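You operate a simulated robot arm through the tools that you are given. There is no shell and no other tool. Be economical: measure what you need, move in short steps, check, and stop when the job is done.

You are at the controls of a simulated robot arm. One attempt, no reset.

JOB
Remove the short axle, brush the hub block, fit the long axle.
Fine: the short axle stands in the free well of the axle rack; the pink brush goes back.

The check looks at the end state, three seconds after you hand in, the way a careful person would. Anything else that was tipped, shoved, dropped, spilled or broken makes it a failure.

ROBOT AND FRAMES
A 7-joint arm with a two-finger parallel gripper, fixed in place. Base frame: the origin is at the foot of the arm, x ahead of it, y to its left, z up; the work surface is at about z = 0.8. Units: m, rad, N and s.
With the tool pointing down near the work surface it reaches from about 0.24 to 0.68 m from the base axis. Its first joint turns from -1.152 to 1.152 rad. Payload 2.4 kg.
Tool frame: the origin (TCP) lies between the finger pads and is the grasp point; the fingertips stand 0.03 m ahead of it; z points along the fingers, y is the line along which they close. Largest opening 0.094 m; finger width 0.028, thickness 0.01; the body of the gripper, 0.05 by 0.096 m, starts 0.055 m behind the TCP.
Orientation is that of the tool frame in the base frame, as a unit quaternion [x, y, z, w]. With the fingers straight down and closing along the base's y, the tool's x points along the base's -x, its y along +y and its z along -z.

CONTROLS
- The arm moves only by the tool send_rows. Its argument "moves" is one flat list of numbers, 7 for each row, row after row: the shift along the tool's x, y, z in m, then the turn, a rotation vector about the tool's x, y, z in rad, then the gripper command, from -1 (fully open) to 1 (shut), values between in proportion. In form: [tx, ty, tz, rx, ry, rz, fingers, tx, ty, tz, rx, ry, rz, fingers, ...]. A call has 1 to 12 rows; each row is the pose to reach, as a shift and turn from the pose commanded when the call began, along the tool's axes at that moment. Each row takes 0.2 s and may step no farther than 0.05 m and 0.15 rad from the row before; otherwise, or with a gripper value out of range, the whole call is refused. A pose out of reach is approached as far as the arm can. The call stops where the force on the tool passes 40 N (or 10 N more than at its start, if that is more) or the arm is blocked; 0.2 s more then pass. Each finger travels about 0.153 m/s and halts on what it meets, pressing with about 22 N; the grip force reading is that of the motor and also rises with nothing between the fingers. The clock runs only during rows and for 0.2 s after the last one: add rows that repeat a pose to give the fingers time. The reply holds the time, the measured pose of the TCP, the force on the tool along the base axes, the opening and the grip force, in the units named above and with some noise.
- Cameras (640 x 400 px; columns grow to the right, rows downward): "scene" is fixed at [0.0278, 0.4752, 1.4289]; the picture's right is [-0.79, -0.61, 0.00], its down [-0.43, 0.56, -0.71] and it looks along [0.43, -0.56, -0.71] (base axes); focal length 282 px, centre (320, 200). "wrist" rides on the gripper at [-0.037, 0, -0.058] in the tool frame; the picture's right is [0.00, -1.00, 0.00], its down [0.97, 0.00, -0.24] and it looks along [0.24, 0.00, 0.97] (tool axes); focal length 218 px, centre (320, 200). There is no depth. A picture from a camera that has moved, and an enlarged one, comes with that camera's place and axes in the base frame and with its lens.
- camera(camera): a new picture of that camera. No time passes.
- enlarge(camera, box): a new picture of the part [left, top, right, bottom] of that camera's present view, enlarged. No time passes.
- sign_off(): hands the job in; it is judged then, once.

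Go step by step. Nothing tells you positions but the pictures and the camera data: compare them with the known pose of the tool, close in by small moves and look again before you grip or let go. The budget is 120 turns and 64 pictures, counting those below and the enlarged ones. Unless the task says otherwise, let go and move clear before handing in, and close with one line.

The tools are called after "Request:" as name(argument=value, ...) on one line, values as JSON. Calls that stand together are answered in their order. send_rows: Moves the arm, as the interface text tells. Its arguments: {"type":"object","properties":{"moves":{"type":"array","items":{"type":"number"}}},"required":["moves"]} The other tools are called the same way: camera (camera) takes a picture; enlarge (camera, box) takes an enlarged picture of a part of a camera's view; sign_off () hands the job in.

At the start:

```text
clock: 0.0
eef_pos: [0.4311, -0.0577, 1.1447]
tool_rot: [0.0, 1.0, -0.001, 0.0]
contact_force: [-0.2, 0.1, -0.1]
finger_gap: 0.0941
grasp_force: 0.1
```

scene: 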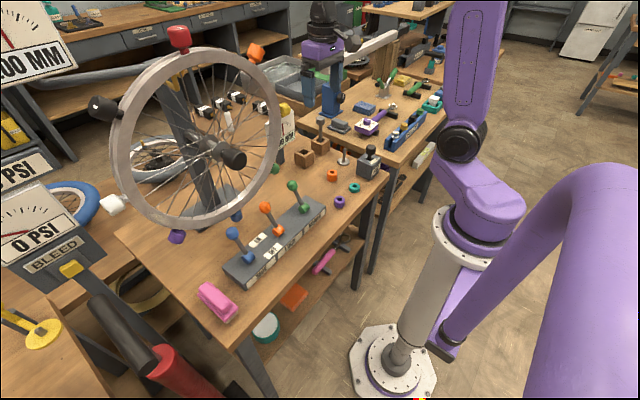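
wrist: 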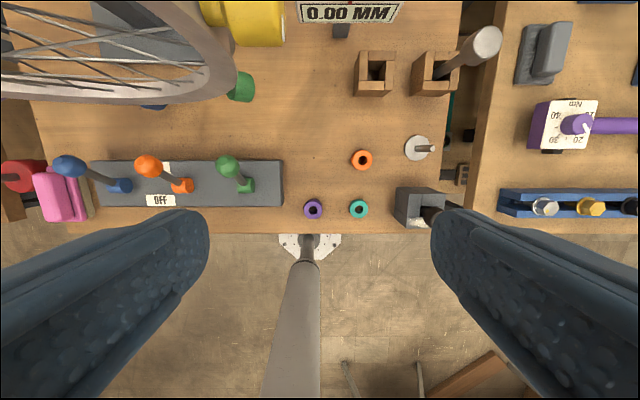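

I see a workbench with a lever bank, the pink brush at the left end, two wooden wells (one with a tall axle), and a grey hub block with an axle in it. I'll enlarge to identify them.

Request:
enlarge(camera="scene", box=[270, 100, 430, 220])

Request:
enlarge(camera="wrist", box=[280, 0, 520, 240])

Request:
enlarge(camera="scene", box=[180, 170, 340, 340])

```text
3.33 times, centred on (350, 160) of scene
camera zoom: at [0.0278, 0.4752, 1.4289], right [-0.79, -0.61, 0.0], down [-0.43, 0.56, -0.71], along [0.43, -0.56, -0.71], focal length 938 px, centre (220, 333)
```

zoom: 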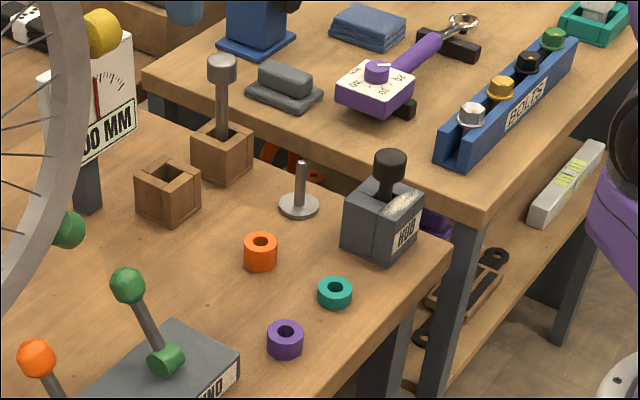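

```text
1.67 times, centred on (400, 120) of wrist
camera zoom: at [0.4687, -0.0568, 1.2021], right [0.0, -1.0, 0.0], down [-0.97, 0.0, 0.24], along [-0.24, 0.0, -0.97], focal length 364 px, centre (187, 333)
```

zoom: 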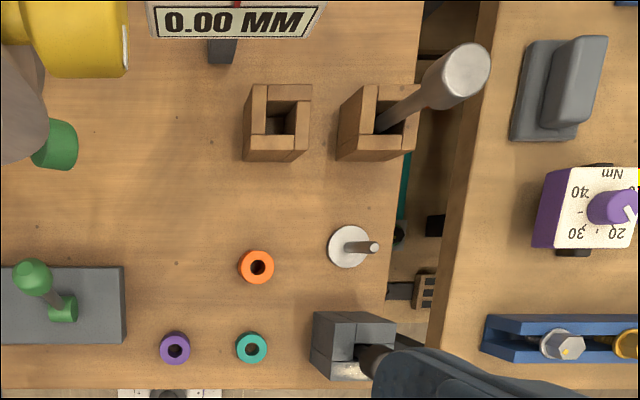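

```text
2.35 times, centred on (260, 255) of scene
camera zoom: at [0.0278, 0.4752, 1.4289], right [-0.79, -0.61, 0.0], down [-0.43, 0.56, -0.71], along [0.43, -0.56, -0.71], focal length 662 px, centre (461, 71)
```

zoom: 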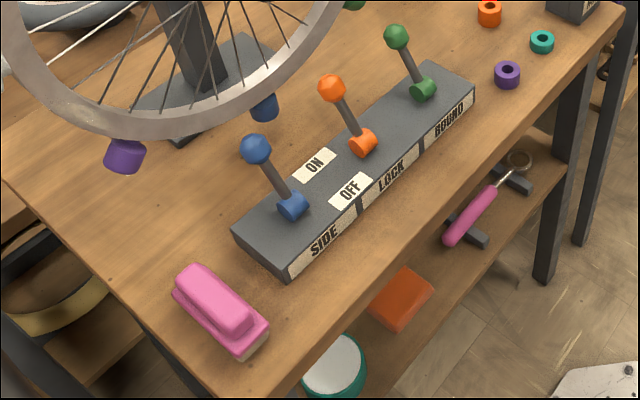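

Plan: pull the dark-headed short axle from the grey hub block (about 0.36, -0.23), put it in the empty left well, brush the white dust off the hub's top, return the brush, then move the silver-headed long axle to the hub. First I'll move for a closer look over the hub.

Request:
send_rows(moves=[0.0, -0.04, 0.0, 0, 0, 0, -1, 0.0, -0.08, 0.01, 0, 0, 0, -1, 0.02, -0.12, 0.02, 0, 0, 0, -1, 0.04, -0.16, 0.03, 0, 0, 0, -1, 0.05, -0.175, 0.04, 0, 0, 0, -1])

Request:
camera(camera="wrist")

```text
clock: 1.2
eef_pos: [0.3814, -0.2308, 1.1053]
tool_rot: [0.0, 1.0, 0.0, 0.0]
contact_force: [-0.2, -0.4, 1.3]
finger_gap: 0.094
grasp_force: 0.2
```

```text
58 pictures are left
camera wrist: at [0.4179, -0.2302, 1.1633], right [0.0, -1.0, 0.0], down [-0.97, 0.0, 0.24], along [-0.24, 0.0, -0.97], focal length 218 px, centre (320, 200)
```

wrist: 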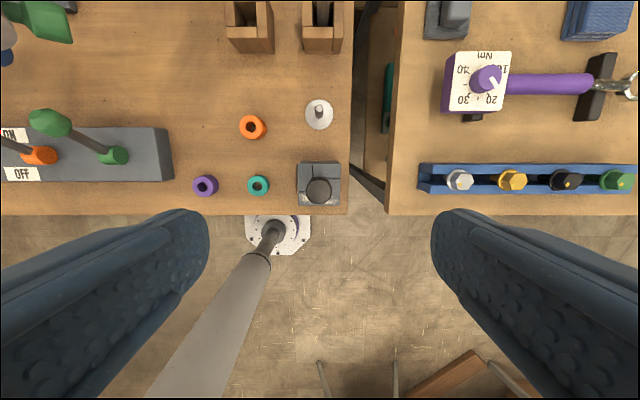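

Request:
enlarge(camera="wrist", box=[220, 0, 380, 220])

Request:
enlarge(camera="scene", box=[340, 130, 400, 190])

```text
1.82 times, centred on (300, 110) of wrist
camera zoom: at [0.4179, -0.2302, 1.1633], right [0.0, -1.0, 0.0], down [-0.97, 0.0, 0.24], along [-0.24, 0.0, -0.97], focal length 397 px, centre (356, 364)
```

zoom: 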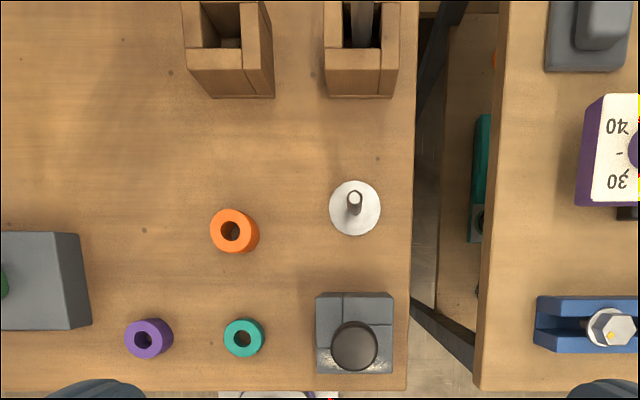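

```text
6.67 times, centred on (370, 160) of scene
camera zoom: at [0.0278, 0.4752, 1.4289], right [-0.79, -0.61, 0.0], down [-0.43, 0.56, -0.71], along [0.43, -0.56, -0.71], focal length 1877 px, centre (-13, 467)
```

zoom: 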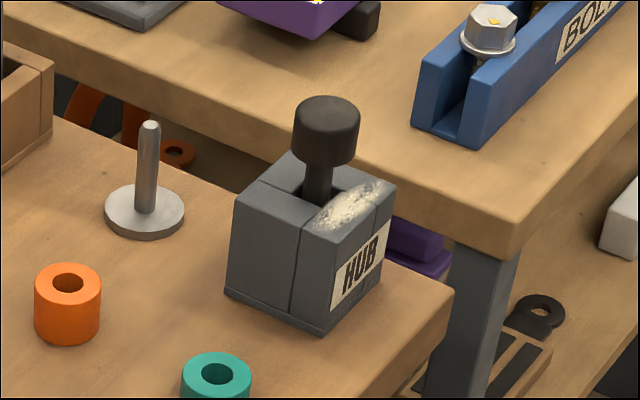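

The hub axle is around (0.366, -0.229) with its head about z 0.87–0.905; dust lies on the hub's near rim. I'll look over the two wells before grasping.

Request:
send_rows(moves=[-0.048, 0.01, 0.0, 0, 0, 0, -1, -0.096, 0.02, 0.0, 0, 0, 0, -1, -0.144, 0.035, 0.0, 0, 0, 0, -1, -0.19, 0.045, 0.0, 0, 0, 0, -1, -0.19, 0.045, 0.0, 0, 0, 0, -1])

Request:
enlarge(camera="wrist", box=[240, 100, 400, 220])

Request:
enlarge(camera="scene", box=[290, 105, 350, 165])

```text
refused: row 3 steps farther than a row can; nothing moved
```

```text
3.33 times, centred on (320, 160) of wrist
camera zoom: at [0.4179, -0.2302, 1.1633], right [0.0, -1.0, 0.0], down [-0.97, 0.0, 0.24], along [-0.24, 0.0, -0.97], focal length 728 px, centre (320, 333)
```

zoom: 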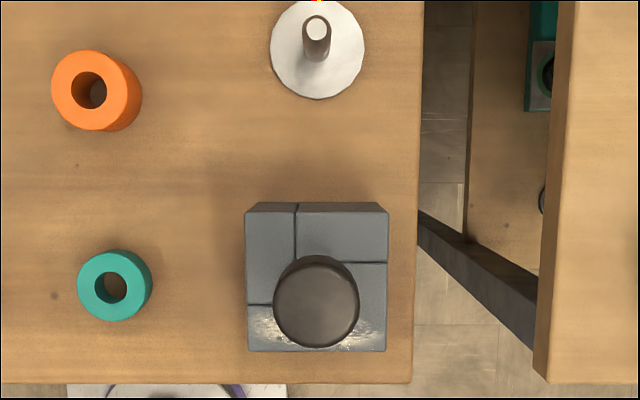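

```text
6.67 times, centred on (320, 135) of scene
camera zoom: at [0.0278, 0.4752, 1.4289], right [-0.79, -0.61, 0.0], down [-0.43, 0.56, -0.71], along [0.43, -0.56, -0.71], focal length 1877 px, centre (320, 633)
```

zoom: 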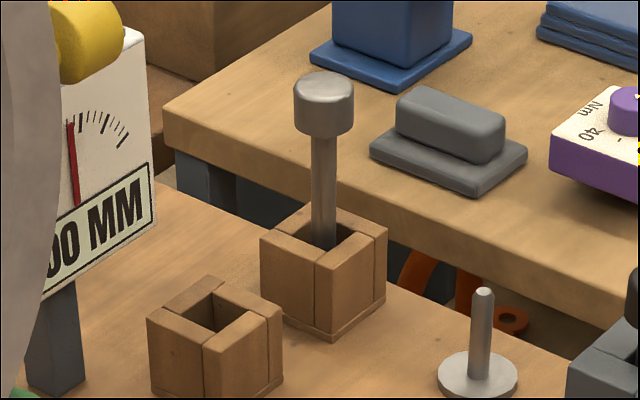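

The hub spans roughly x 0.335–0.394, with dust along its near edge. That step was slightly too long, so I'll retry the scouting move with smaller steps.

Request:
send_rows(moves=[-0.045, 0.01, 0.0, 0, 0, 0, -1, -0.09, 0.02, 0.0, 0, 0, 0, -1, -0.135, 0.03, 0.0, 0, 0, 0, -1, -0.18, 0.04, 0.0, 0, 0, 0, -1, -0.2, 0.045, 0.0, 0, 0, 0, -1])

Request:
enlarge(camera="wrist", box=[240, 100, 400, 220])

```text
clock: 2.4
eef_pos: [0.5823, -0.1861, 1.1045]
tool_rot: [0.0, 1.0, 0.0, 0.0]
contact_force: [0.5, 0.2, -0.4]
finger_gap: 0.0939
grasp_force: 0.1
```

```text
3.33 times, centred on (320, 160) of wrist
camera zoom: at [0.6201, -0.1858, 1.1618], right [0.0, -1.0, 0.0], down [-0.97, 0.0, 0.24], along [-0.24, 0.0, -0.97], focal length 728 px, centre (320, 333)
```

zoom: 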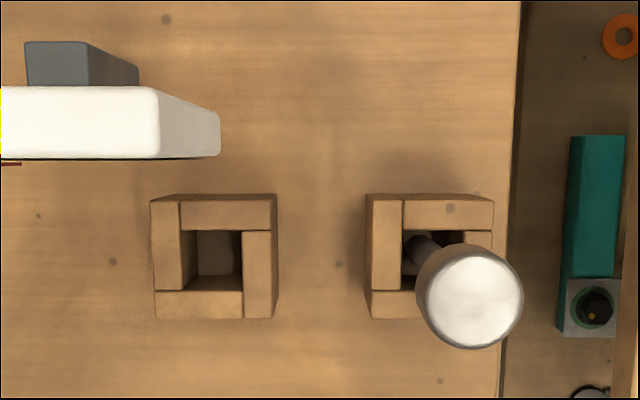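

Wells: empty one's opening is near (0.576, -0.139), long axle at (0.575, -0.233) with head top ~0.937. Now back over the hub and partway down.

Request:
send_rows(moves=[0.045, -0.01, 0.0, 0, 0, 0, -1, 0.09, -0.02, 0.0, 0, 0, 0, -1, 0.135, -0.03, 0.0, 0, 0, 0, -1, 0.18, -0.04, 0.0, 0, 0, 0, -1, 0.2168, -0.0427, 0.02, 0, 0, 0, -1, 0.2168, -0.0427, 0.06, 0, 0, 0, -1, 0.2168, -0.0427, 0.1, 0, 0, 0, -1, 0.2168, -0.0427, 0.14, 0, 0, 0, -1, 0.2168, -0.0427, 0.14, 0, 0, 0, -1])

Request:
camera(camera="wrist")

Request:
enlarge(camera="scene", box=[320, 90, 420, 190])

```text
clock: 4.4
eef_pos: [0.3653, -0.231, 0.9624]
tool_rot: [0.0, 1.0, 0.0, 0.0]
contact_force: [1.1, 0.4, -0.1]
finger_gap: 0.0937
grasp_force: 0.0
```

```text
52 pictures are left
camera wrist: at [0.4016, -0.2306, 1.0197], right [0.0, -1.0, 0.0], down [-0.97, 0.0, 0.24], along [-0.24, 0.0, -0.97], focal length 218 px, centre (320, 200)
```

wrist: 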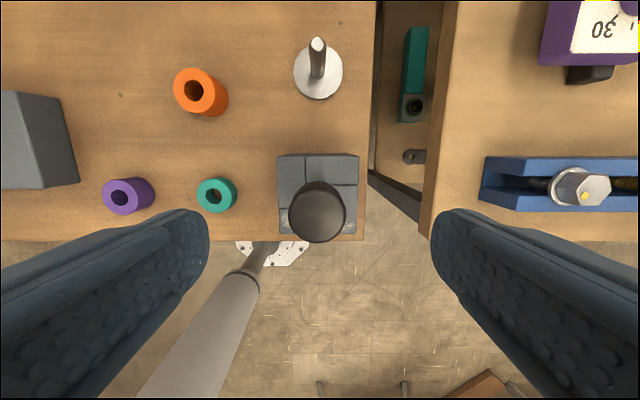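

```text
4.00 times, centred on (370, 140) of scene
camera zoom: at [0.0278, 0.4752, 1.4289], right [-0.79, -0.61, 0.0], down [-0.43, 0.56, -0.71], along [0.43, -0.56, -0.71], focal length 1126 px, centre (120, 440)
```

zoom: 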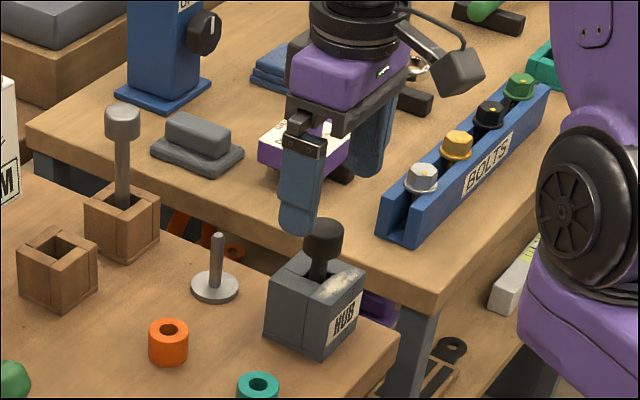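

Aligned over the axle head. Descending to grasp height and closing.

Request:
send_rows(moves=[-0.001, 0.0015, 0.035, 0, 0, 0, -1, -0.001, 0.0015, 0.066, 0, 0, 0, -1, -0.001, 0.0015, 0.066, 0, 0, 0, -1])

Request:
enlarge(camera="scene", box=[340, 110, 420, 190])

Request:
camera(camera="wrist")

```text
clock: 5.2
eef_pos: [0.3678, -0.2284, 0.8975]
tool_rot: [0.001, 1.0, 0.0, -0.001]
contact_force: [-0.4, 0.1, -0.5]
finger_gap: 0.094
grasp_force: 0.1
```

```text
5.00 times, centred on (380, 150) of scene
camera zoom: at [0.0278, 0.4752, 1.4289], right [-0.79, -0.61, 0.0], down [-0.43, 0.56, -0.71], along [0.43, -0.56, -0.71], focal length 1408 px, centre (20, 450)
```

zoom: 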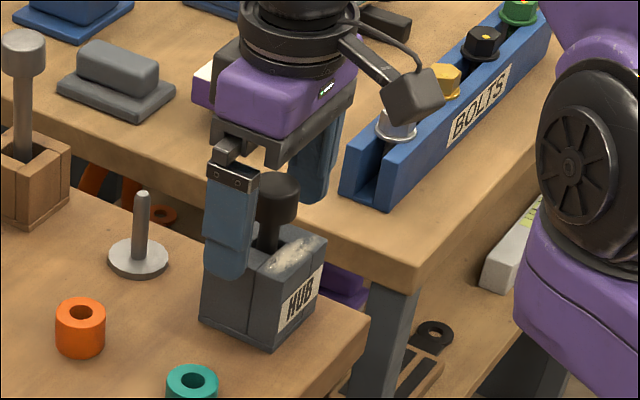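

```text
49 pictures are left
camera wrist: at [0.4035, -0.2275, 0.9564], right [0.0, -1.0, 0.0], down [-0.97, 0.0, 0.24], along [-0.24, 0.0, -0.97], focal length 218 px, centre (320, 200)
```

wrist: 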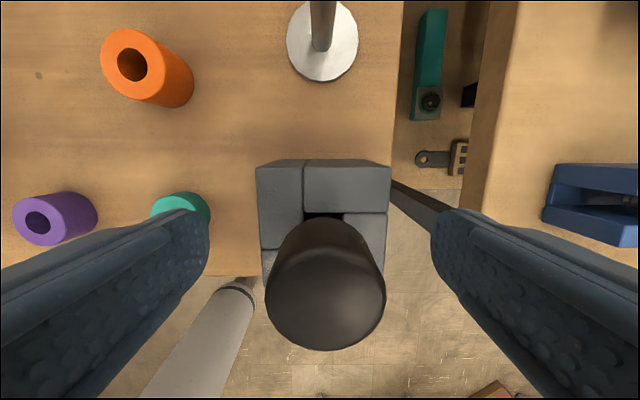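

Head is centred between the fingers. Close and lift a few centimetres.

Request:
send_rows(moves=[0, 0, 0, 0, 0, 0, 0, 0, 0, 0, 0, 0, 0, 1, 0, 0, 0, 0, 0, 0, 1, 0, 0, 0, 0, 0, 0, 1])

```text
clock: 6.2
eef_pos: [0.3666, -0.2278, 0.8977]
tool_rot: [-0.001, 1.0, 0.0, 0.0]
contact_force: [1.6, 0.7, 1.2]
finger_gap: 0.0312
grasp_force: 22.0
```

Gripped at 0.031 m. Lifting straight up.

Request:
send_rows(moves=[0, 0, -0.02, 0, 0, 0, 1, 0, 0, -0.05, 0, 0, 0, 1, 0, 0, -0.09, 0, 0, 0, 1, 0, 0, -0.13, 0, 0, 0, 1, 0, 0, -0.13, 0, 0, 0, 1])

Request:
enlarge(camera="scene", box=[320, 70, 420, 190])

```text
clock: 7.4
eef_pos: [0.3626, -0.2287, 1.0269]
tool_rot: [0.0, 1.0, 0.0, 0.0]
contact_force: [0.2, 0.3, -2.1]
finger_gap: 0.031
grasp_force: 21.9
```

```text
3.33 times, centred on (370, 130) of scene
camera zoom: at [0.0278, 0.4752, 1.4289], right [-0.79, -0.61, 0.0], down [-0.43, 0.56, -0.71], along [0.43, -0.56, -0.71], focal length 938 px, centre (153, 433)
```

zoom: 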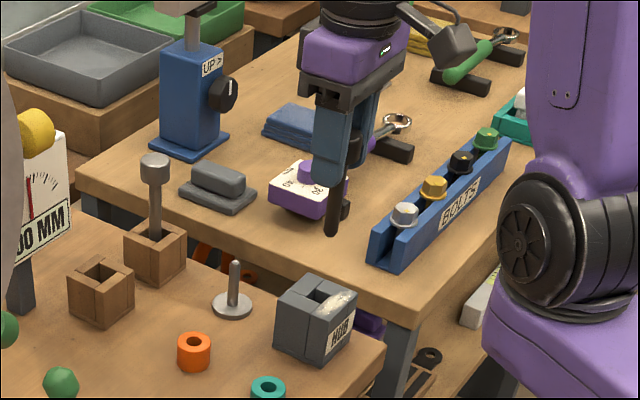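

The axle is out cleanly, its tip about 0.092 below the TCP. Carrying it over to the empty well, staying high.

Request:
send_rows(moves=[-0.035, 0.015, -0.02, 0, 0, 0, 1, -0.07, 0.03, -0.025, 0, 0, 0, 1, -0.105, 0.045, -0.025, 0, 0, 0, 1, -0.14, 0.06, -0.025, 0, 0, 0, 1, -0.175, 0.075, -0.025, 0, 0, 0, 1, -0.21, 0.0895, -0.025, 0, 0, 0, 1, -0.21, 0.0895, -0.025, 0, 0, 0, 1])

Request:
camera(camera="wrist")

Request:
enlarge(camera="scene", box=[250, 60, 370, 180])

```text
clock: 9.0
eef_pos: [0.5756, -0.1366, 1.0493]
tool_rot: [-0.001, 1.0, 0.0, 0.001]
contact_force: [0.1, -0.1, -1.0]
finger_gap: 0.0311
grasp_force: 22.3
```

```text
47 pictures are left
camera wrist: at [0.6121, -0.1371, 1.1081], right [0.0, -1.0, 0.0], down [-0.97, 0.0, 0.24], along [-0.24, 0.0, -0.97], focal length 218 px, centre (320, 200)
```

wrist: 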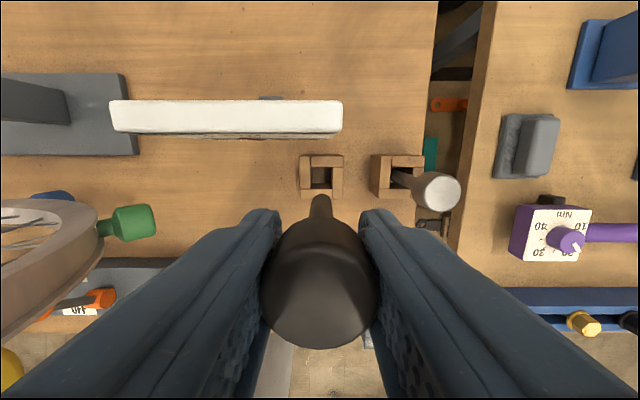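

```text
3.33 times, centred on (310, 120) of scene
camera zoom: at [0.0278, 0.4752, 1.4289], right [-0.79, -0.61, 0.0], down [-0.43, 0.56, -0.71], along [0.43, -0.56, -0.71], focal length 938 px, centre (353, 467)
```

zoom: 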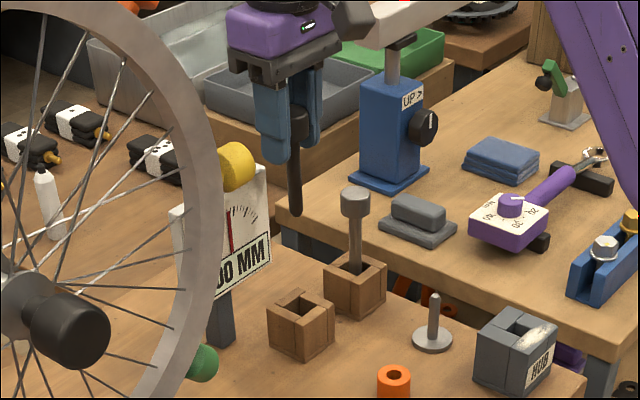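

Hovering above the well, about 0.02 m clear of the gauge board. Zoom to refine alignment.

Request:
enlarge(camera="wrist", box=[280, 130, 360, 230])

Request:
enlarge(camera="scene", box=[310, 85, 370, 175])

```text
4.00 times, centred on (320, 180) of wrist
camera zoom: at [0.6121, -0.1371, 1.1081], right [0.0, -1.0, 0.0], down [-0.97, 0.0, 0.24], along [-0.24, 0.0, -0.97], focal length 873 px, centre (320, 280)
```

zoom: 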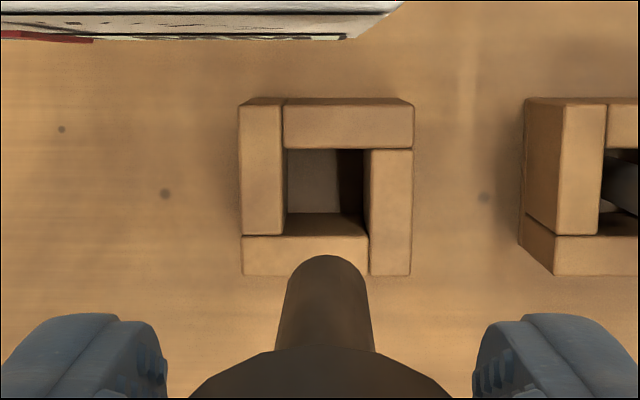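

```text
4.44 times, centred on (340, 130) of scene
camera zoom: at [0.0278, 0.4752, 1.4289], right [-0.79, -0.61, 0.0], down [-0.43, 0.56, -0.71], along [0.43, -0.56, -0.71], focal length 1251 px, centre (231, 511)
```

zoom: 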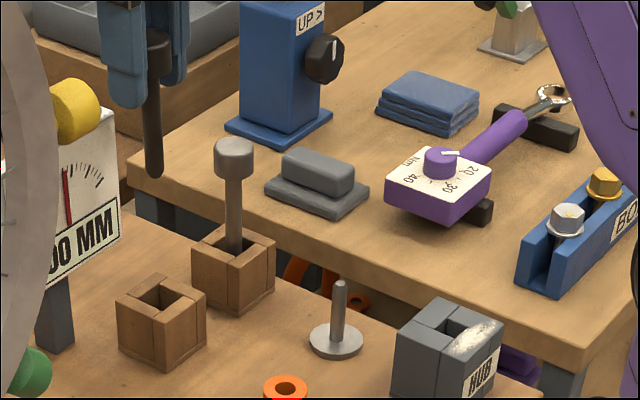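

Tip and opening are within ~2 mm; a small correction, then descend to just above the well's mouth.

Request:
send_rows(moves=[-0.0015, -0.001, 0.04, 0, 0, 0, 1, -0.0015, -0.001, 0.08, 0, 0, 0, 1, -0.0015, -0.001, 0.092, 0, 0, 0, 1, -0.0015, -0.001, 0.092, 0, 0, 0, 1])

Request:
enlarge(camera="scene", box=[290, 85, 350, 175])

Request:
enlarge(camera="wrist", box=[260, 100, 380, 250])

```text
clock: 10.0
eef_pos: [0.5775, -0.1387, 0.9598]
tool_rot: [0.0, 1.0, 0.0, 0.0]
contact_force: [0.6, 0.1, -0.7]
finger_gap: 0.031
grasp_force: 22.4
```

```text
4.44 times, centred on (320, 130) of scene
camera zoom: at [0.0278, 0.4752, 1.4289], right [-0.79, -0.61, 0.0], down [-0.43, 0.56, -0.71], along [0.43, -0.56, -0.71], focal length 1251 px, centre (320, 511)
```

zoom: 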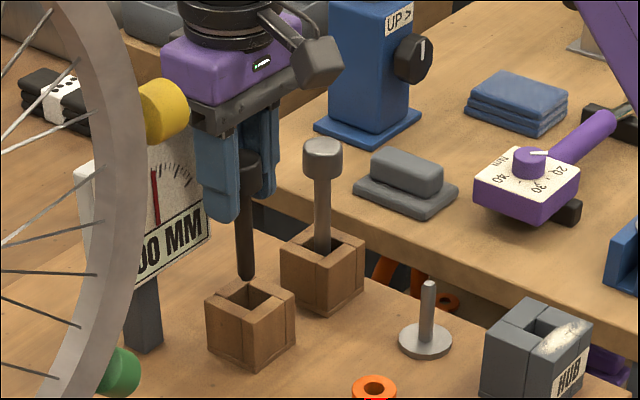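

```text
2.67 times, centred on (320, 175) of wrist
camera zoom: at [0.6141, -0.1368, 1.0181], right [0.0, -1.0, 0.0], down [-0.97, 0.0, 0.24], along [-0.24, 0.0, -0.97], focal length 582 px, centre (320, 267)
```

zoom: 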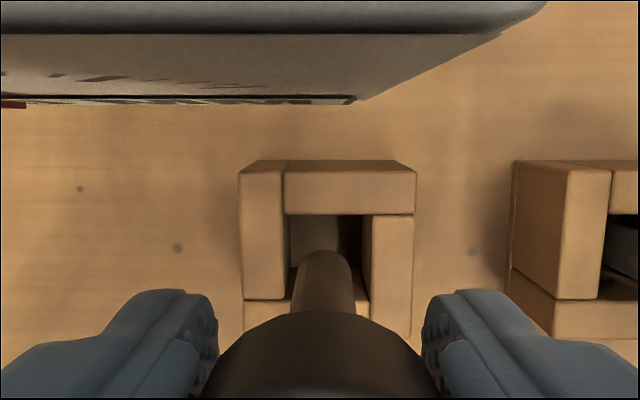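

Well aligned. Lowering into the well, to just above its floor.

Request:
send_rows(moves=[-0.001, 0, 0.02, 0, 0, 0, 1, -0.001, 0, 0.04, 0, 0, 0, 1, -0.001, 0, 0.054, 0, 0, 0, 1, -0.001, 0, 0.054, 0, 0, 0, 1])

Request:
enlarge(camera="scene", box=[290, 85, 350, 175])

```text
clock: 10.6
eef_pos: [0.5807, -0.14, 0.9299]
tool_rot: [-0.001, 1.0, -0.001, 0.005]
contact_force: [-3.7, 0.1, 10.1]
finger_gap: 0.0311
grasp_force: 21.9
stopped in row 3: the force on the tool passed its limit (the readings are from after the stop); the commanded pose is now the measured one
```

```text
4.44 times, centred on (320, 130) of scene
camera zoom: at [0.0275, 0.4752, 1.4289], right [-0.79, -0.61, 0.0], down [-0.43, 0.56, -0.71], along [0.43, -0.56, -0.71], focal length 1251 px, centre (320, 511)
```

zoom: 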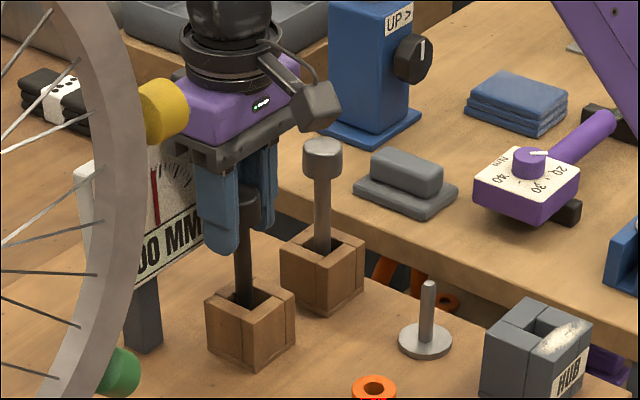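

Contact at z 0.93: probably the gripper body meeting the gauge's top edge, rather than the axle. Checking before doing anything.

Request:
camera(camera="wrist")

Request:
enlarge(camera="scene", box=[260, 80, 340, 150])

```text
40 pictures are left
camera wrist: at [0.6179, -0.139, 0.988], right [0.0, -1.0, 0.0], down [-0.97, 0.0, 0.23], along [-0.23, 0.0, -0.97], focal length 218 px, centre (320, 200)
```

wrist: 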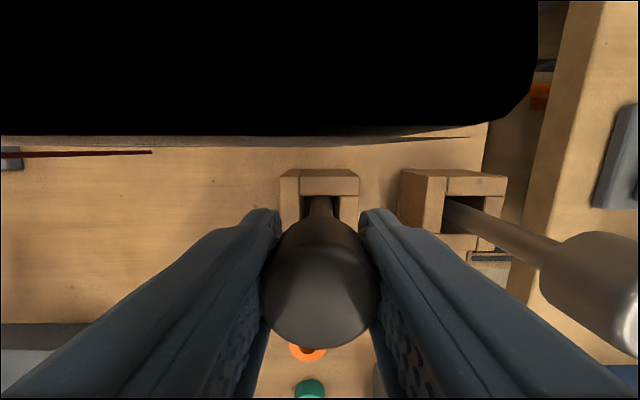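

```text
5.71 times, centred on (300, 115) of scene
camera zoom: at [0.0275, 0.4752, 1.4289], right [-0.79, -0.61, 0.0], down [-0.43, 0.56, -0.71], along [0.43, -0.56, -0.71], focal length 1609 px, centre (434, 686)
```

zoom: 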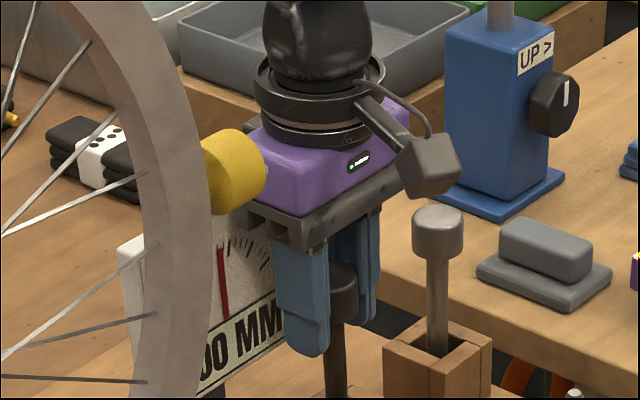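

The gauge board's top (z≈0.98, face x≈0.62) is right under the camera side of the gripper, and the slight tilt and −x force fit contact there. I'll lift out, move clear, and turn the gripper half round so its camera side faces away from the gauge.

Request:
send_rows(moves=[0, 0, -0.03, 0, 0, 0, 1, 0, 0, -0.07, 0, 0.01, 0, 1, 0, 0, -0.11, 0, 0.01, 0, 1, 0.03, -0.015, -0.14, 0, 0.01, 0, 1, 0.065, -0.03, -0.16, 0, 0.01, 0, 1, 0.1, -0.045, -0.16, 0, 0.01, 0, 1, 0.13, -0.06, -0.16, 0, 0.01, 0, 1, 0.13, -0.06, -0.16, 0, 0.01, 0, 1])

Request:
enlarge(camera="scene", box=[250, 60, 370, 180])

```text
clock: 12.4
eef_pos: [0.4499, -0.2006, 1.0859]
tool_rot: [-0.002, 1.0, -0.001, -0.001]
contact_force: [0.2, 0.7, -1.2]
finger_gap: 0.0313
grasp_force: 22.4
```

```text
3.33 times, centred on (310, 120) of scene
camera zoom: at [0.0278, 0.4752, 1.4289], right [-0.79, -0.61, 0.0], down [-0.43, 0.56, -0.71], along [0.43, -0.56, -0.71], focal length 938 px, centre (353, 467)
```

zoom: 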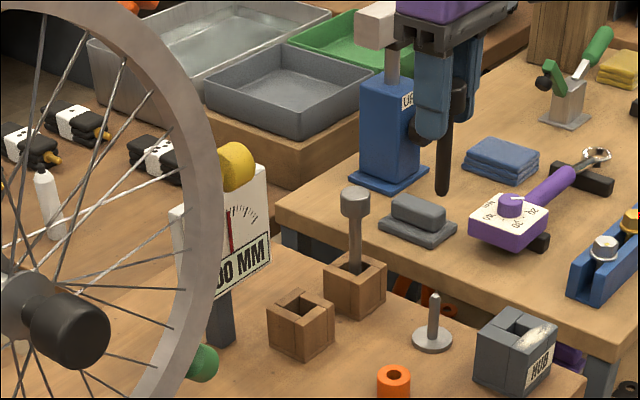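

Gauge unmoved, axle still held. Now turning about the tool axis in steps.

Request:
send_rows(moves=[0, 0, 0, 0, 0, 0.15, 1, 0, 0, 0, 0, 0, 0.3, 1, 0, 0, 0, 0, 0, 0.45, 1, 0, 0, 0, 0, 0, 0.6, 1, 0, 0, 0, 0, 0, 0.75, 1, 0, 0, 0, 0, 0, 0.9, 1, 0, 0, 0, 0, 0, 1.05, 1, 0, 0, 0, 0, 0, 1.2, 1, 0, 0, 0, 0, 0, 1.35, 1, 0, 0, 0, 0, 0, 1.5, 1, 0, 0, 0, 0, 0, 1.5708, 1, 0, 0, 0, 0, 0, 1.5708, 1])

```text
clock: 15.0
eef_pos: [0.4498, -0.2004, 1.0863]
tool_rot: [0.706, 0.708, 0.0, 0.0]
contact_force: [-0.4, -0.1, -1.9]
finger_gap: 0.0309
grasp_force: 22.0
```

Quarter turn is fine. Continuing the second quarter.

Request:
send_rows(moves=[0, 0, 0, 0, 0, 0.15, 1, 0, 0, 0, 0, 0, 0.3, 1, 0, 0, 0, 0, 0, 0.45, 1, 0, 0, 0, 0, 0, 0.6, 1, 0, 0, 0, 0, 0, 0.75, 1, 0, 0, 0, 0, 0, 0.9, 1, 0, 0, 0, 0, 0, 1.05, 1, 0, 0, 0, 0, 0, 1.2, 1, 0, 0, 0, 0, 0, 1.35, 1, 0, 0, 0, 0, 0, 1.5, 1, 0, 0, 0, 0, 0, 1.5708, 1, 0, 0, 0, 0, 0, 1.5708, 1])

Request:
enlarge(camera="scene", box=[270, 0, 430, 120])

```text
clock: 17.6
eef_pos: [0.4503, -0.2004, 1.0861]
tool_rot: [1.0, 0.001, 0.001, 0.0]
contact_force: [0.2, -0.3, -1.5]
finger_gap: 0.0312
grasp_force: 22.2
```

```text
3.33 times, centred on (350, 60) of scene
camera zoom: at [0.0278, 0.4752, 1.4289], right [-0.79, -0.61, 0.0], down [-0.43, 0.56, -0.71], along [0.43, -0.56, -0.71], focal length 938 px, centre (220, 667)
```

zoom: 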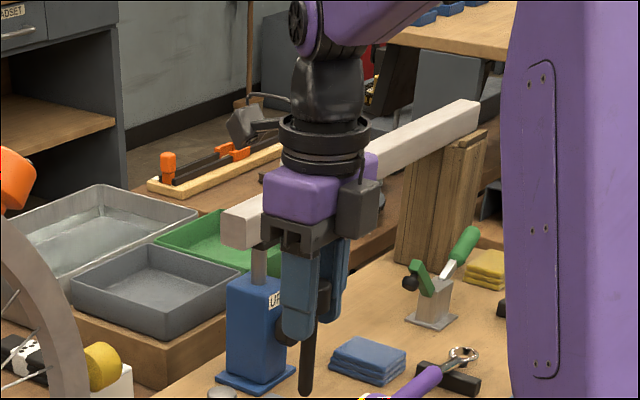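

The camera housing was indeed on the gauge side; it now faces away. Moving back over the empty well.

Request:
send_rows(moves=[0.035, -0.015, 0, 0, 0, 0, 1, 0.07, -0.03, 0, 0, 0, 0, 1, 0.1, -0.045, 0, 0, 0, 0, 1, 0.126, -0.0614, 0.02, 0, 0, 0, 1, 0.126, -0.0614, 0.06, 0, 0, 0, 1, 0.126, -0.0614, 0.1, 0, 0, 0, 1, 0.126, -0.0614, 0.126, 0, 0, 0, 1, 0.126, -0.0614, 0.126, 0, 0, 0, 1])

Request:
camera(camera="wrist")

Request:
enlarge(camera="scene", box=[270, 60, 360, 180])

```text
clock: 19.4
eef_pos: [0.5757, -0.1381, 0.9631]
tool_rot: [1.0, 0.001, 0.0, 0.001]
contact_force: [0.2, -0.3, -1.5]
finger_gap: 0.0309
grasp_force: 22.1
```

```text
36 pictures are left
camera wrist: at [0.539, -0.1379, 1.0212], right [0.0, 1.0, 0.0], down [0.97, 0.0, 0.24], along [0.24, 0.0, -0.97], focal length 218 px, centre (320, 200)
```

wrist: 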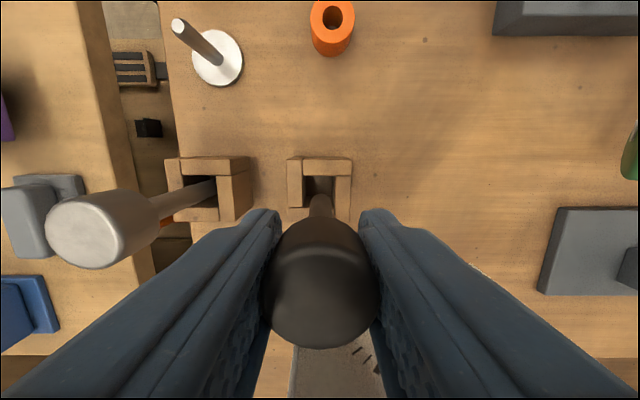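

```text
3.33 times, centred on (315, 120) of scene
camera zoom: at [0.0278, 0.4752, 1.4289], right [-0.79, -0.61, 0.0], down [-0.43, 0.56, -0.71], along [0.43, -0.56, -0.71], focal length 938 px, centre (337, 467)
```

zoom: 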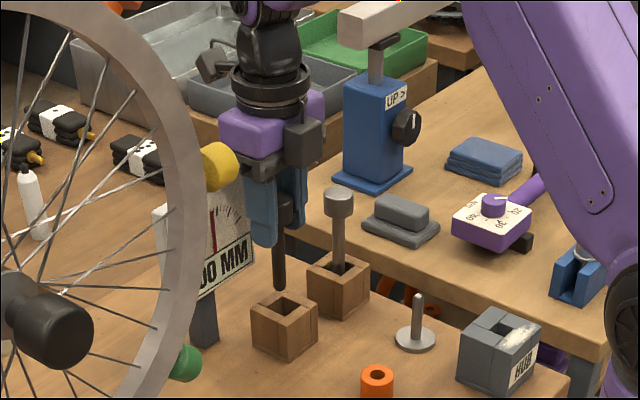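

Request:
enlarge(camera="wrist", box=[270, 130, 370, 230])

```text
4.00 times, centred on (320, 180) of wrist
camera zoom: at [0.539, -0.1379, 1.0212], right [0.0, 1.0, 0.0], down [0.97, 0.0, 0.24], along [0.24, 0.0, -0.97], focal length 873 px, centre (320, 280)
```

zoom: 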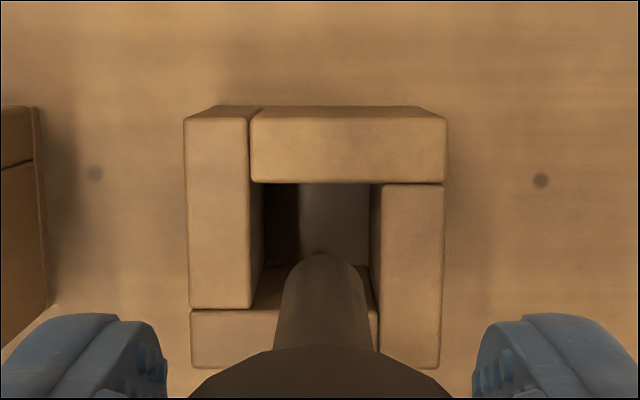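

Nearly centred; correct ~1.5 mm and lower slowly.

Request:
send_rows(moves=[-0.0015, 0.0015, 0.015, 0, 0, 0, 1, -0.0015, 0.0015, 0.03, 0, 0, 0, 1, -0.0015, 0.0015, 0.045, 0, 0, 0, 1, -0.0015, 0.0015, 0.045, 0, 0, 0, 1])

Request:
enlarge(camera="scene", box=[270, 60, 360, 180])

```text
clock: 20.4
eef_pos: [0.5741, -0.1377, 0.9164]
tool_rot: [1.0, 0.002, 0.0, 0.001]
contact_force: [-1.0, -0.2, -1.2]
finger_gap: 0.0313
grasp_force: 22.2
```

```text
3.33 times, centred on (315, 120) of scene
camera zoom: at [0.0278, 0.4752, 1.4289], right [-0.79, -0.61, 0.0], down [-0.43, 0.56, -0.71], along [0.43, -0.56, -0.71], focal length 938 px, centre (337, 467)
```

zoom: 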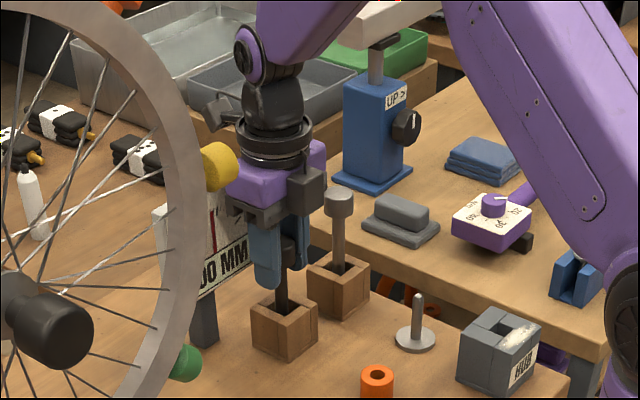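

Past the previous block point without contact. Continue slowly toward the floor.

Request:
send_rows(moves=[0, 0, 0.006, 0, 0, 0, 1, 0, 0, 0.012, 0, 0, 0, 1, 0, 0, 0.016, 0, 0, 0, 1, 0, 0, 0.018, 0, 0, 0, 1])

```text
clock: 21.4
eef_pos: [0.574, -0.1386, 0.8989]
tool_rot: [1.0, 0.002, -0.001, 0.001]
contact_force: [-1.5, 0.1, 3.3]
finger_gap: 0.0311
grasp_force: 22.2
```

Floor contact (force changed from −1.2 to +3.3 N). Opening the fingers.

Request:
send_rows(moves=[0, 0, 0, 0, 0, 0, 0.3, 0, 0, 0, 0, 0, 0, 0.1, 0, 0, 0, 0, 0, 0, -0.2, 0, 0, 0, 0, 0, 0, -0.5, 0, 0, 0, 0, 0, 0, -0.5])

Request:
camera(camera="wrist")

Request:
enlarge(camera="scene", box=[270, 60, 360, 180])

```text
clock: 22.6
eef_pos: [0.5752, -0.14, 0.898]
tool_rot: [1.0, 0.002, -0.001, 0.001]
contact_force: [-1.1, -0.2, -1.5]
finger_gap: 0.0705
grasp_force: 0.0
```

```text
32 pictures are left
camera wrist: at [0.5374, -0.1382, 0.9563], right [0.0, 1.0, 0.0], down [0.97, 0.0, 0.24], along [0.24, 0.0, -0.97], focal length 218 px, centre (320, 200)
```

wrist: 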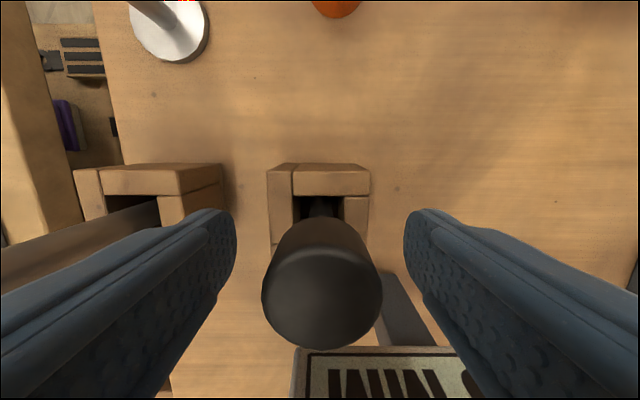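

```text
3.33 times, centred on (315, 120) of scene
camera zoom: at [0.0278, 0.4752, 1.4289], right [-0.79, -0.61, 0.0], down [-0.43, 0.56, -0.71], along [0.43, -0.56, -0.71], focal length 938 px, centre (337, 467)
```

zoom: 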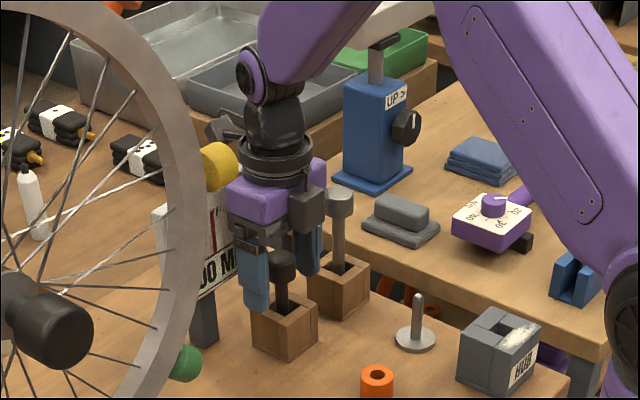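

The short axle stands free in the well. Raising straight up, then moving clear to turn the wrist back.

Request:
send_rows(moves=[0, 0, -0.02, 0, 0, 0, -0.5, 0, 0, -0.05, 0, 0, 0, -0.5, 0, 0, -0.09, 0, 0, 0, -0.5, 0, 0, -0.13, 0, 0, 0, -0.5, -0.02, 0.01, -0.17, 0, 0, 0, -0.5, -0.06, 0.02, -0.19, 0, 0, 0, -0.5, -0.1, 0.03, -0.2, 0, 0, 0, -0.5, -0.14, 0.04, -0.2, 0, 0, 0, -0.5, -0.18, 0.05, -0.2, 0, 0, 0, -0.5, -0.18, 0.05, -0.2, 0, 0, -0.15, -0.5, -0.18, 0.05, -0.2, 0, 0, -0.3, -0.5])

Request:
enlarge(camera="scene", box=[270, 80, 400, 190])

```text
clock: 25.0
eef_pos: [0.3939, -0.1905, 1.0979]
tool_rot: [0.988, 0.152, -0.001, 0.001]
contact_force: [-0.2, -0.6, -0.3]
finger_gap: 0.0704
grasp_force: 0.0
```

```text
3.64 times, centred on (335, 135) of scene
camera zoom: at [0.0278, 0.4752, 1.4289], right [-0.79, -0.61, 0.0], down [-0.43, 0.56, -0.71], along [0.43, -0.56, -0.71], focal length 1024 px, centre (266, 436)
```

zoom: 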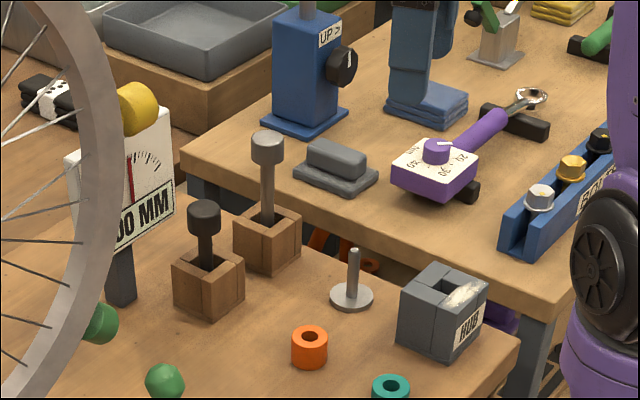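

Short axle stands upright, gauge unmoved. Turning the wrist back.

Request:
send_rows(moves=[0, 0, 0, 0, 0, -0.15, -1, 0, 0, 0, 0, 0, -0.3, -1, 0, 0, 0, 0, 0, -0.45, -1, 0, 0, 0, 0, 0, -0.6, -1, 0, 0, 0, 0, 0, -0.75, -1, 0, 0, 0, 0, 0, -0.9, -1, 0, 0, 0, 0, 0, -1.05, -1, 0, 0, 0, 0, 0, -1.2, -1, 0, 0, 0, 0, 0, -1.35, -1, 0, 0, 0, 0, 0, -1.5, -1, 0, 0, 0, 0, 0, -1.65, -1, 0, 0, 0, 0, 0, -1.8, -1])

Request:
send_rows(moves=[0, 0, 0, 0, 0, -0.15, -1, 0, 0, 0, 0, 0, -0.3, -1, 0, 0, 0, 0, 0, -0.45, -1, 0, 0, 0, 0, 0, -0.6, -1, 0, 0, 0, 0, 0, -0.75, -1, 0, 0, 0, 0, 0, -0.9, -1, 0, 0, 0, 0, 0, -1.0416, -1, 0, 0, 0, 0, 0, -1.0416, -1])

```text
clock: 27.6
eef_pos: [0.3948, -0.1902, 1.0988]
tool_rot: [0.495, 0.869, -0.002, 0.0]
contact_force: [0.9, -0.3, 0.8]
finger_gap: 0.0942
grasp_force: 0.1
```

```text
clock: 29.4
eef_pos: [0.3944, -0.1895, 1.0977]
tool_rot: [-0.003, 1.0, 0.0, 0.0]
contact_force: [-0.1, 0.0, -0.9]
finger_gap: 0.0942
grasp_force: 0.1
```

Wrist is back. Now across to the brush side, keeping low x to stay clear of the wheel; pausing midway to look.

Request:
send_rows(moves=[0.03, 0.03, 0, 0, 0, 0, -1, 0.06, 0.06, 0, 0, 0, 0, -1, 0.07, 0.1, 0, 0, 0, 0, -1, 0.07, 0.145, 0, 0, 0, 0, -1, 0.07, 0.19, 0, 0, 0, 0, -1, 0.07, 0.235, 0, 0, 0, 0, -1, 0.07, 0.28, 0, 0, 0, 0, -1, 0.07, 0.325, 0, 0, 0, 0, -1, 0.07, 0.37, 0, 0, 0, 0, -1, 0.07, 0.415, 0, 0, 0, 0, -1, 0.07, 0.415, 0, 0, 0, 0, -1])

Request:
camera(camera="wrist")

Request:
camera(camera="scene")

```text
clock: 31.8
eef_pos: [0.3221, 0.2235, 1.0952]
tool_rot: [-0.003, 1.0, 0.0, 0.0]
contact_force: [-0.6, -0.2, -0.2]
finger_gap: 0.0936
grasp_force: 0.1
```

```text
29 pictures are left
camera wrist: at [0.3604, 0.2245, 1.1529], right [0.0, -1.0, 0.0], down [-0.97, 0.0, 0.24], along [-0.24, 0.0, -0.97], focal length 218 px, centre (320, 200)
```

wrist: 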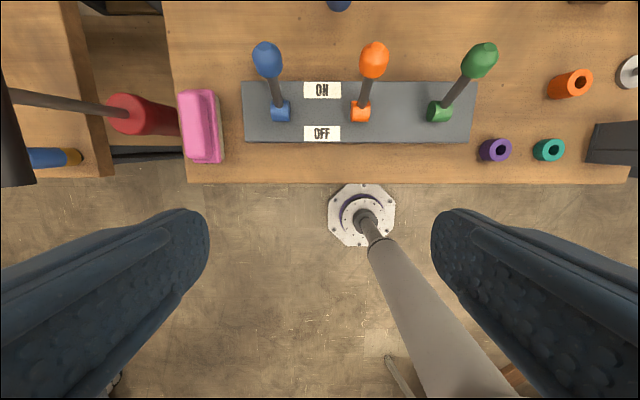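

```text
28 pictures are left
```

scene: 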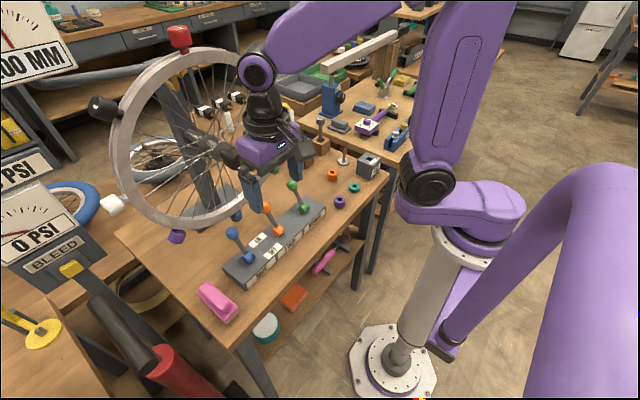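

Brush is at about (0.387, 0.387), long along x, pump handle beyond y≈0.52 and the wheel plane at x≈0.52. Moving above it with clearance.

Request:
send_rows(moves=[0, 0.045, 0, 0, 0, 0, -1, 0, 0.09, 0, 0, 0, 0, -1, 0, 0.13, 0.02, 0, 0, 0, -1, -0.02, 0.1635, 0.03, 0, 0, 0, -1, -0.045, 0.1635, 0.06, 0, 0, 0, -1, -0.058, 0.1635, 0.1, 0, 0, 0, -1, -0.058, 0.1635, 0.125, 0, 0, 0, -1, -0.058, 0.1635, 0.125, 0, 0, 0, -1])

Request:
camera(camera="wrist")

Request:
enlarge(camera="scene", box=[60, 150, 300, 350])

```text
clock: 33.6
eef_pos: [0.3815, 0.3872, 0.9708]
tool_rot: [-0.001, 1.0, -0.001, 0.0]
contact_force: [0.0, 0.4, -0.7]
finger_gap: 0.0943
grasp_force: 0.2
```

```text
27 pictures are left
camera wrist: at [0.4171, 0.3878, 1.0293], right [0.0, -1.0, 0.0], down [-0.97, 0.0, 0.24], along [-0.24, 0.0, -0.97], focal length 218 px, centre (320, 200)
```

wrist: 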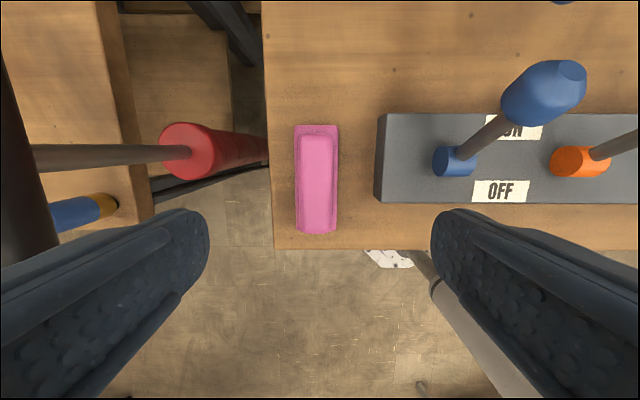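

```text
2.00 times, centred on (180, 250) of scene
camera zoom: at [0.0278, 0.4752, 1.4289], right [-0.79, -0.61, 0.0], down [-0.43, 0.56, -0.71], along [0.43, -0.56, -0.71], focal length 563 px, centre (600, 100)
```

zoom: 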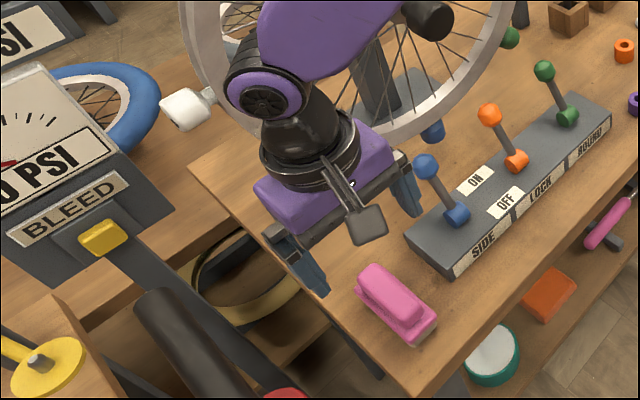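

Centered on the brush. Zooming to see its layers for the right grip height.

Request:
enlarge(camera="scene", box=[190, 270, 250, 330])

```text
6.67 times, centred on (220, 300) of scene
camera zoom: at [0.0278, 0.4752, 1.4289], right [-0.79, -0.61, 0.0], down [-0.43, 0.56, -0.71], along [0.43, -0.56, -0.71], focal length 1877 px, centre (987, -467)
```

zoom: 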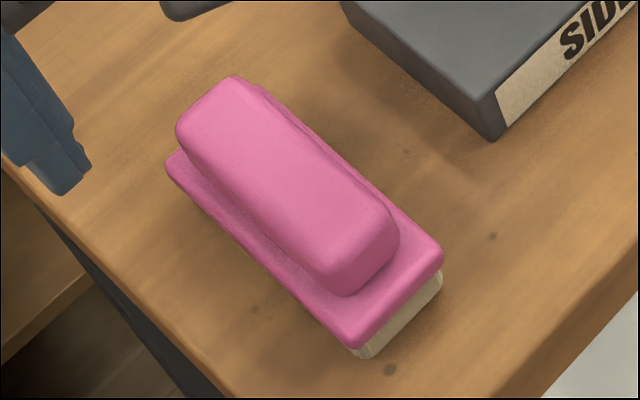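

Handle (about 0.027 wide, z≈0.822–0.84) sits on a wider plate with bristles below. Descending so the fingertips straddle the handle just above the plate.

Request:
send_rows(moves=[-0.004, 0.0025, 0.04, 0, 0, 0, -1, -0.004, 0.0025, 0.08, 0, 0, 0, -1, -0.004, 0.0025, 0.105, 0, 0, 0, -1, -0.004, 0.0025, 0.115, 0, 0, 0, -0.4, -0.004, 0.0025, 0.115, 0, 0, 0, 0.2, -0.004, 0.0025, 0.115, 0, 0, 0, 0.2])

Request:
enlarge(camera="scene", box=[160, 240, 270, 340])

Request:
camera(camera="wrist")

```text
clock: 35.0
eef_pos: [0.385, 0.3893, 0.8576]
tool_rot: [-0.002, 1.0, -0.001, 0.0]
contact_force: [0.7, -0.2, 0.1]
finger_gap: 0.0392
grasp_force: 21.9
```

```text
4.00 times, centred on (215, 290) of scene
camera zoom: at [0.0278, 0.4752, 1.4289], right [-0.79, -0.61, 0.0], down [-0.43, 0.56, -0.71], along [0.43, -0.56, -0.71], focal length 1126 px, centre (740, -160)
```

zoom: 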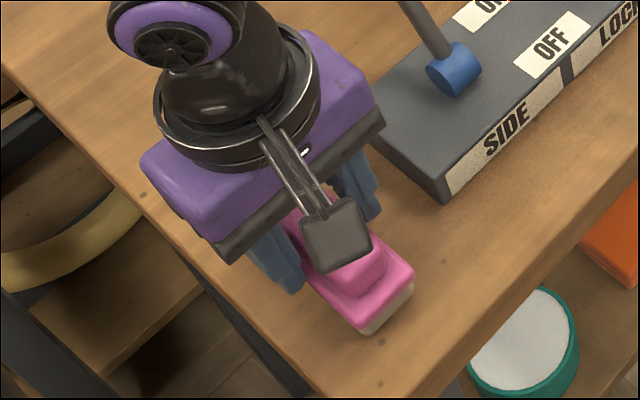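

```text
23 pictures are left
camera wrist: at [0.4229, 0.3914, 0.9154], right [0.0, -1.0, 0.0], down [-0.97, 0.0, 0.24], along [-0.24, 0.0, -0.97], focal length 218 px, centre (320, 200)
```

wrist: 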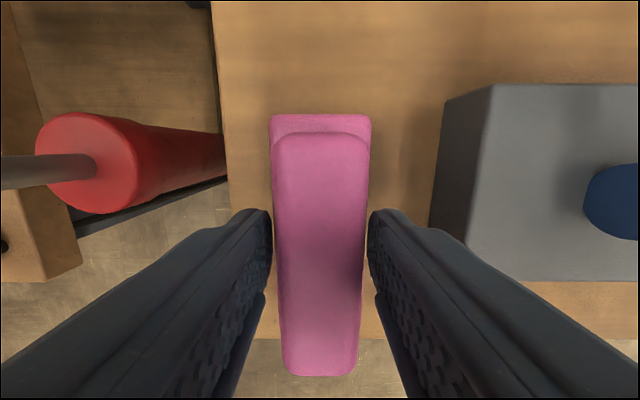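

The gap reads 0.039 m; close fully and check.

Request:
send_rows(moves=[0, 0, 0, 0, 0, 0, 0.6, 0, 0, 0, 0, 0, 0, 1, 0, 0, 0, 0, 0, 0, 1])

Request:
send_rows(moves=[0, 0, -0.015, 0, 0, 0, 1, 0, 0, -0.03, 0, 0, 0, 1, 0, 0, -0.06, 0, 0, 0, 1, 0, 0, -0.06, 0, 0, 0, 1])

Request:
enlarge(camera="scene", box=[150, 220, 270, 340])

```text
clock: 35.8
eef_pos: [0.3853, 0.3899, 0.857]
tool_rot: [-0.001, 1.0, -0.001, 0.0]
contact_force: [-0.8, 0.4, -0.1]
finger_gap: 0.0394
grasp_force: 21.3
```

```text
clock: 36.8
eef_pos: [0.384, 0.3902, 0.9195]
tool_rot: [-0.002, 1.0, -0.001, -0.001]
contact_force: [0.1, 0.0, -0.7]
finger_gap: 0.0394
grasp_force: 22.0
```

```text
3.33 times, centred on (210, 280) of scene
camera zoom: at [0.0278, 0.4752, 1.4289], right [-0.79, -0.61, 0.0], down [-0.43, 0.56, -0.71], along [0.43, -0.56, -0.71], focal length 938 px, centre (687, -67)
```

zoom: 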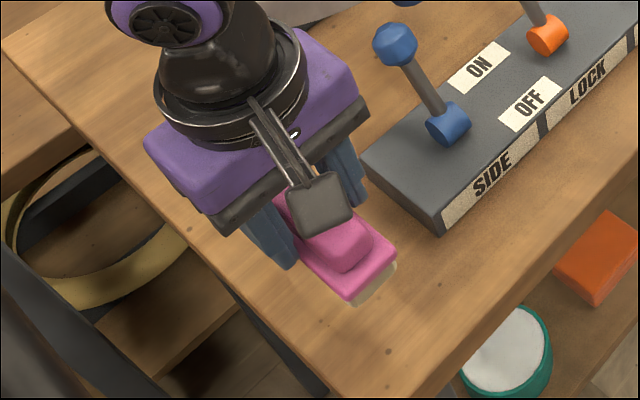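

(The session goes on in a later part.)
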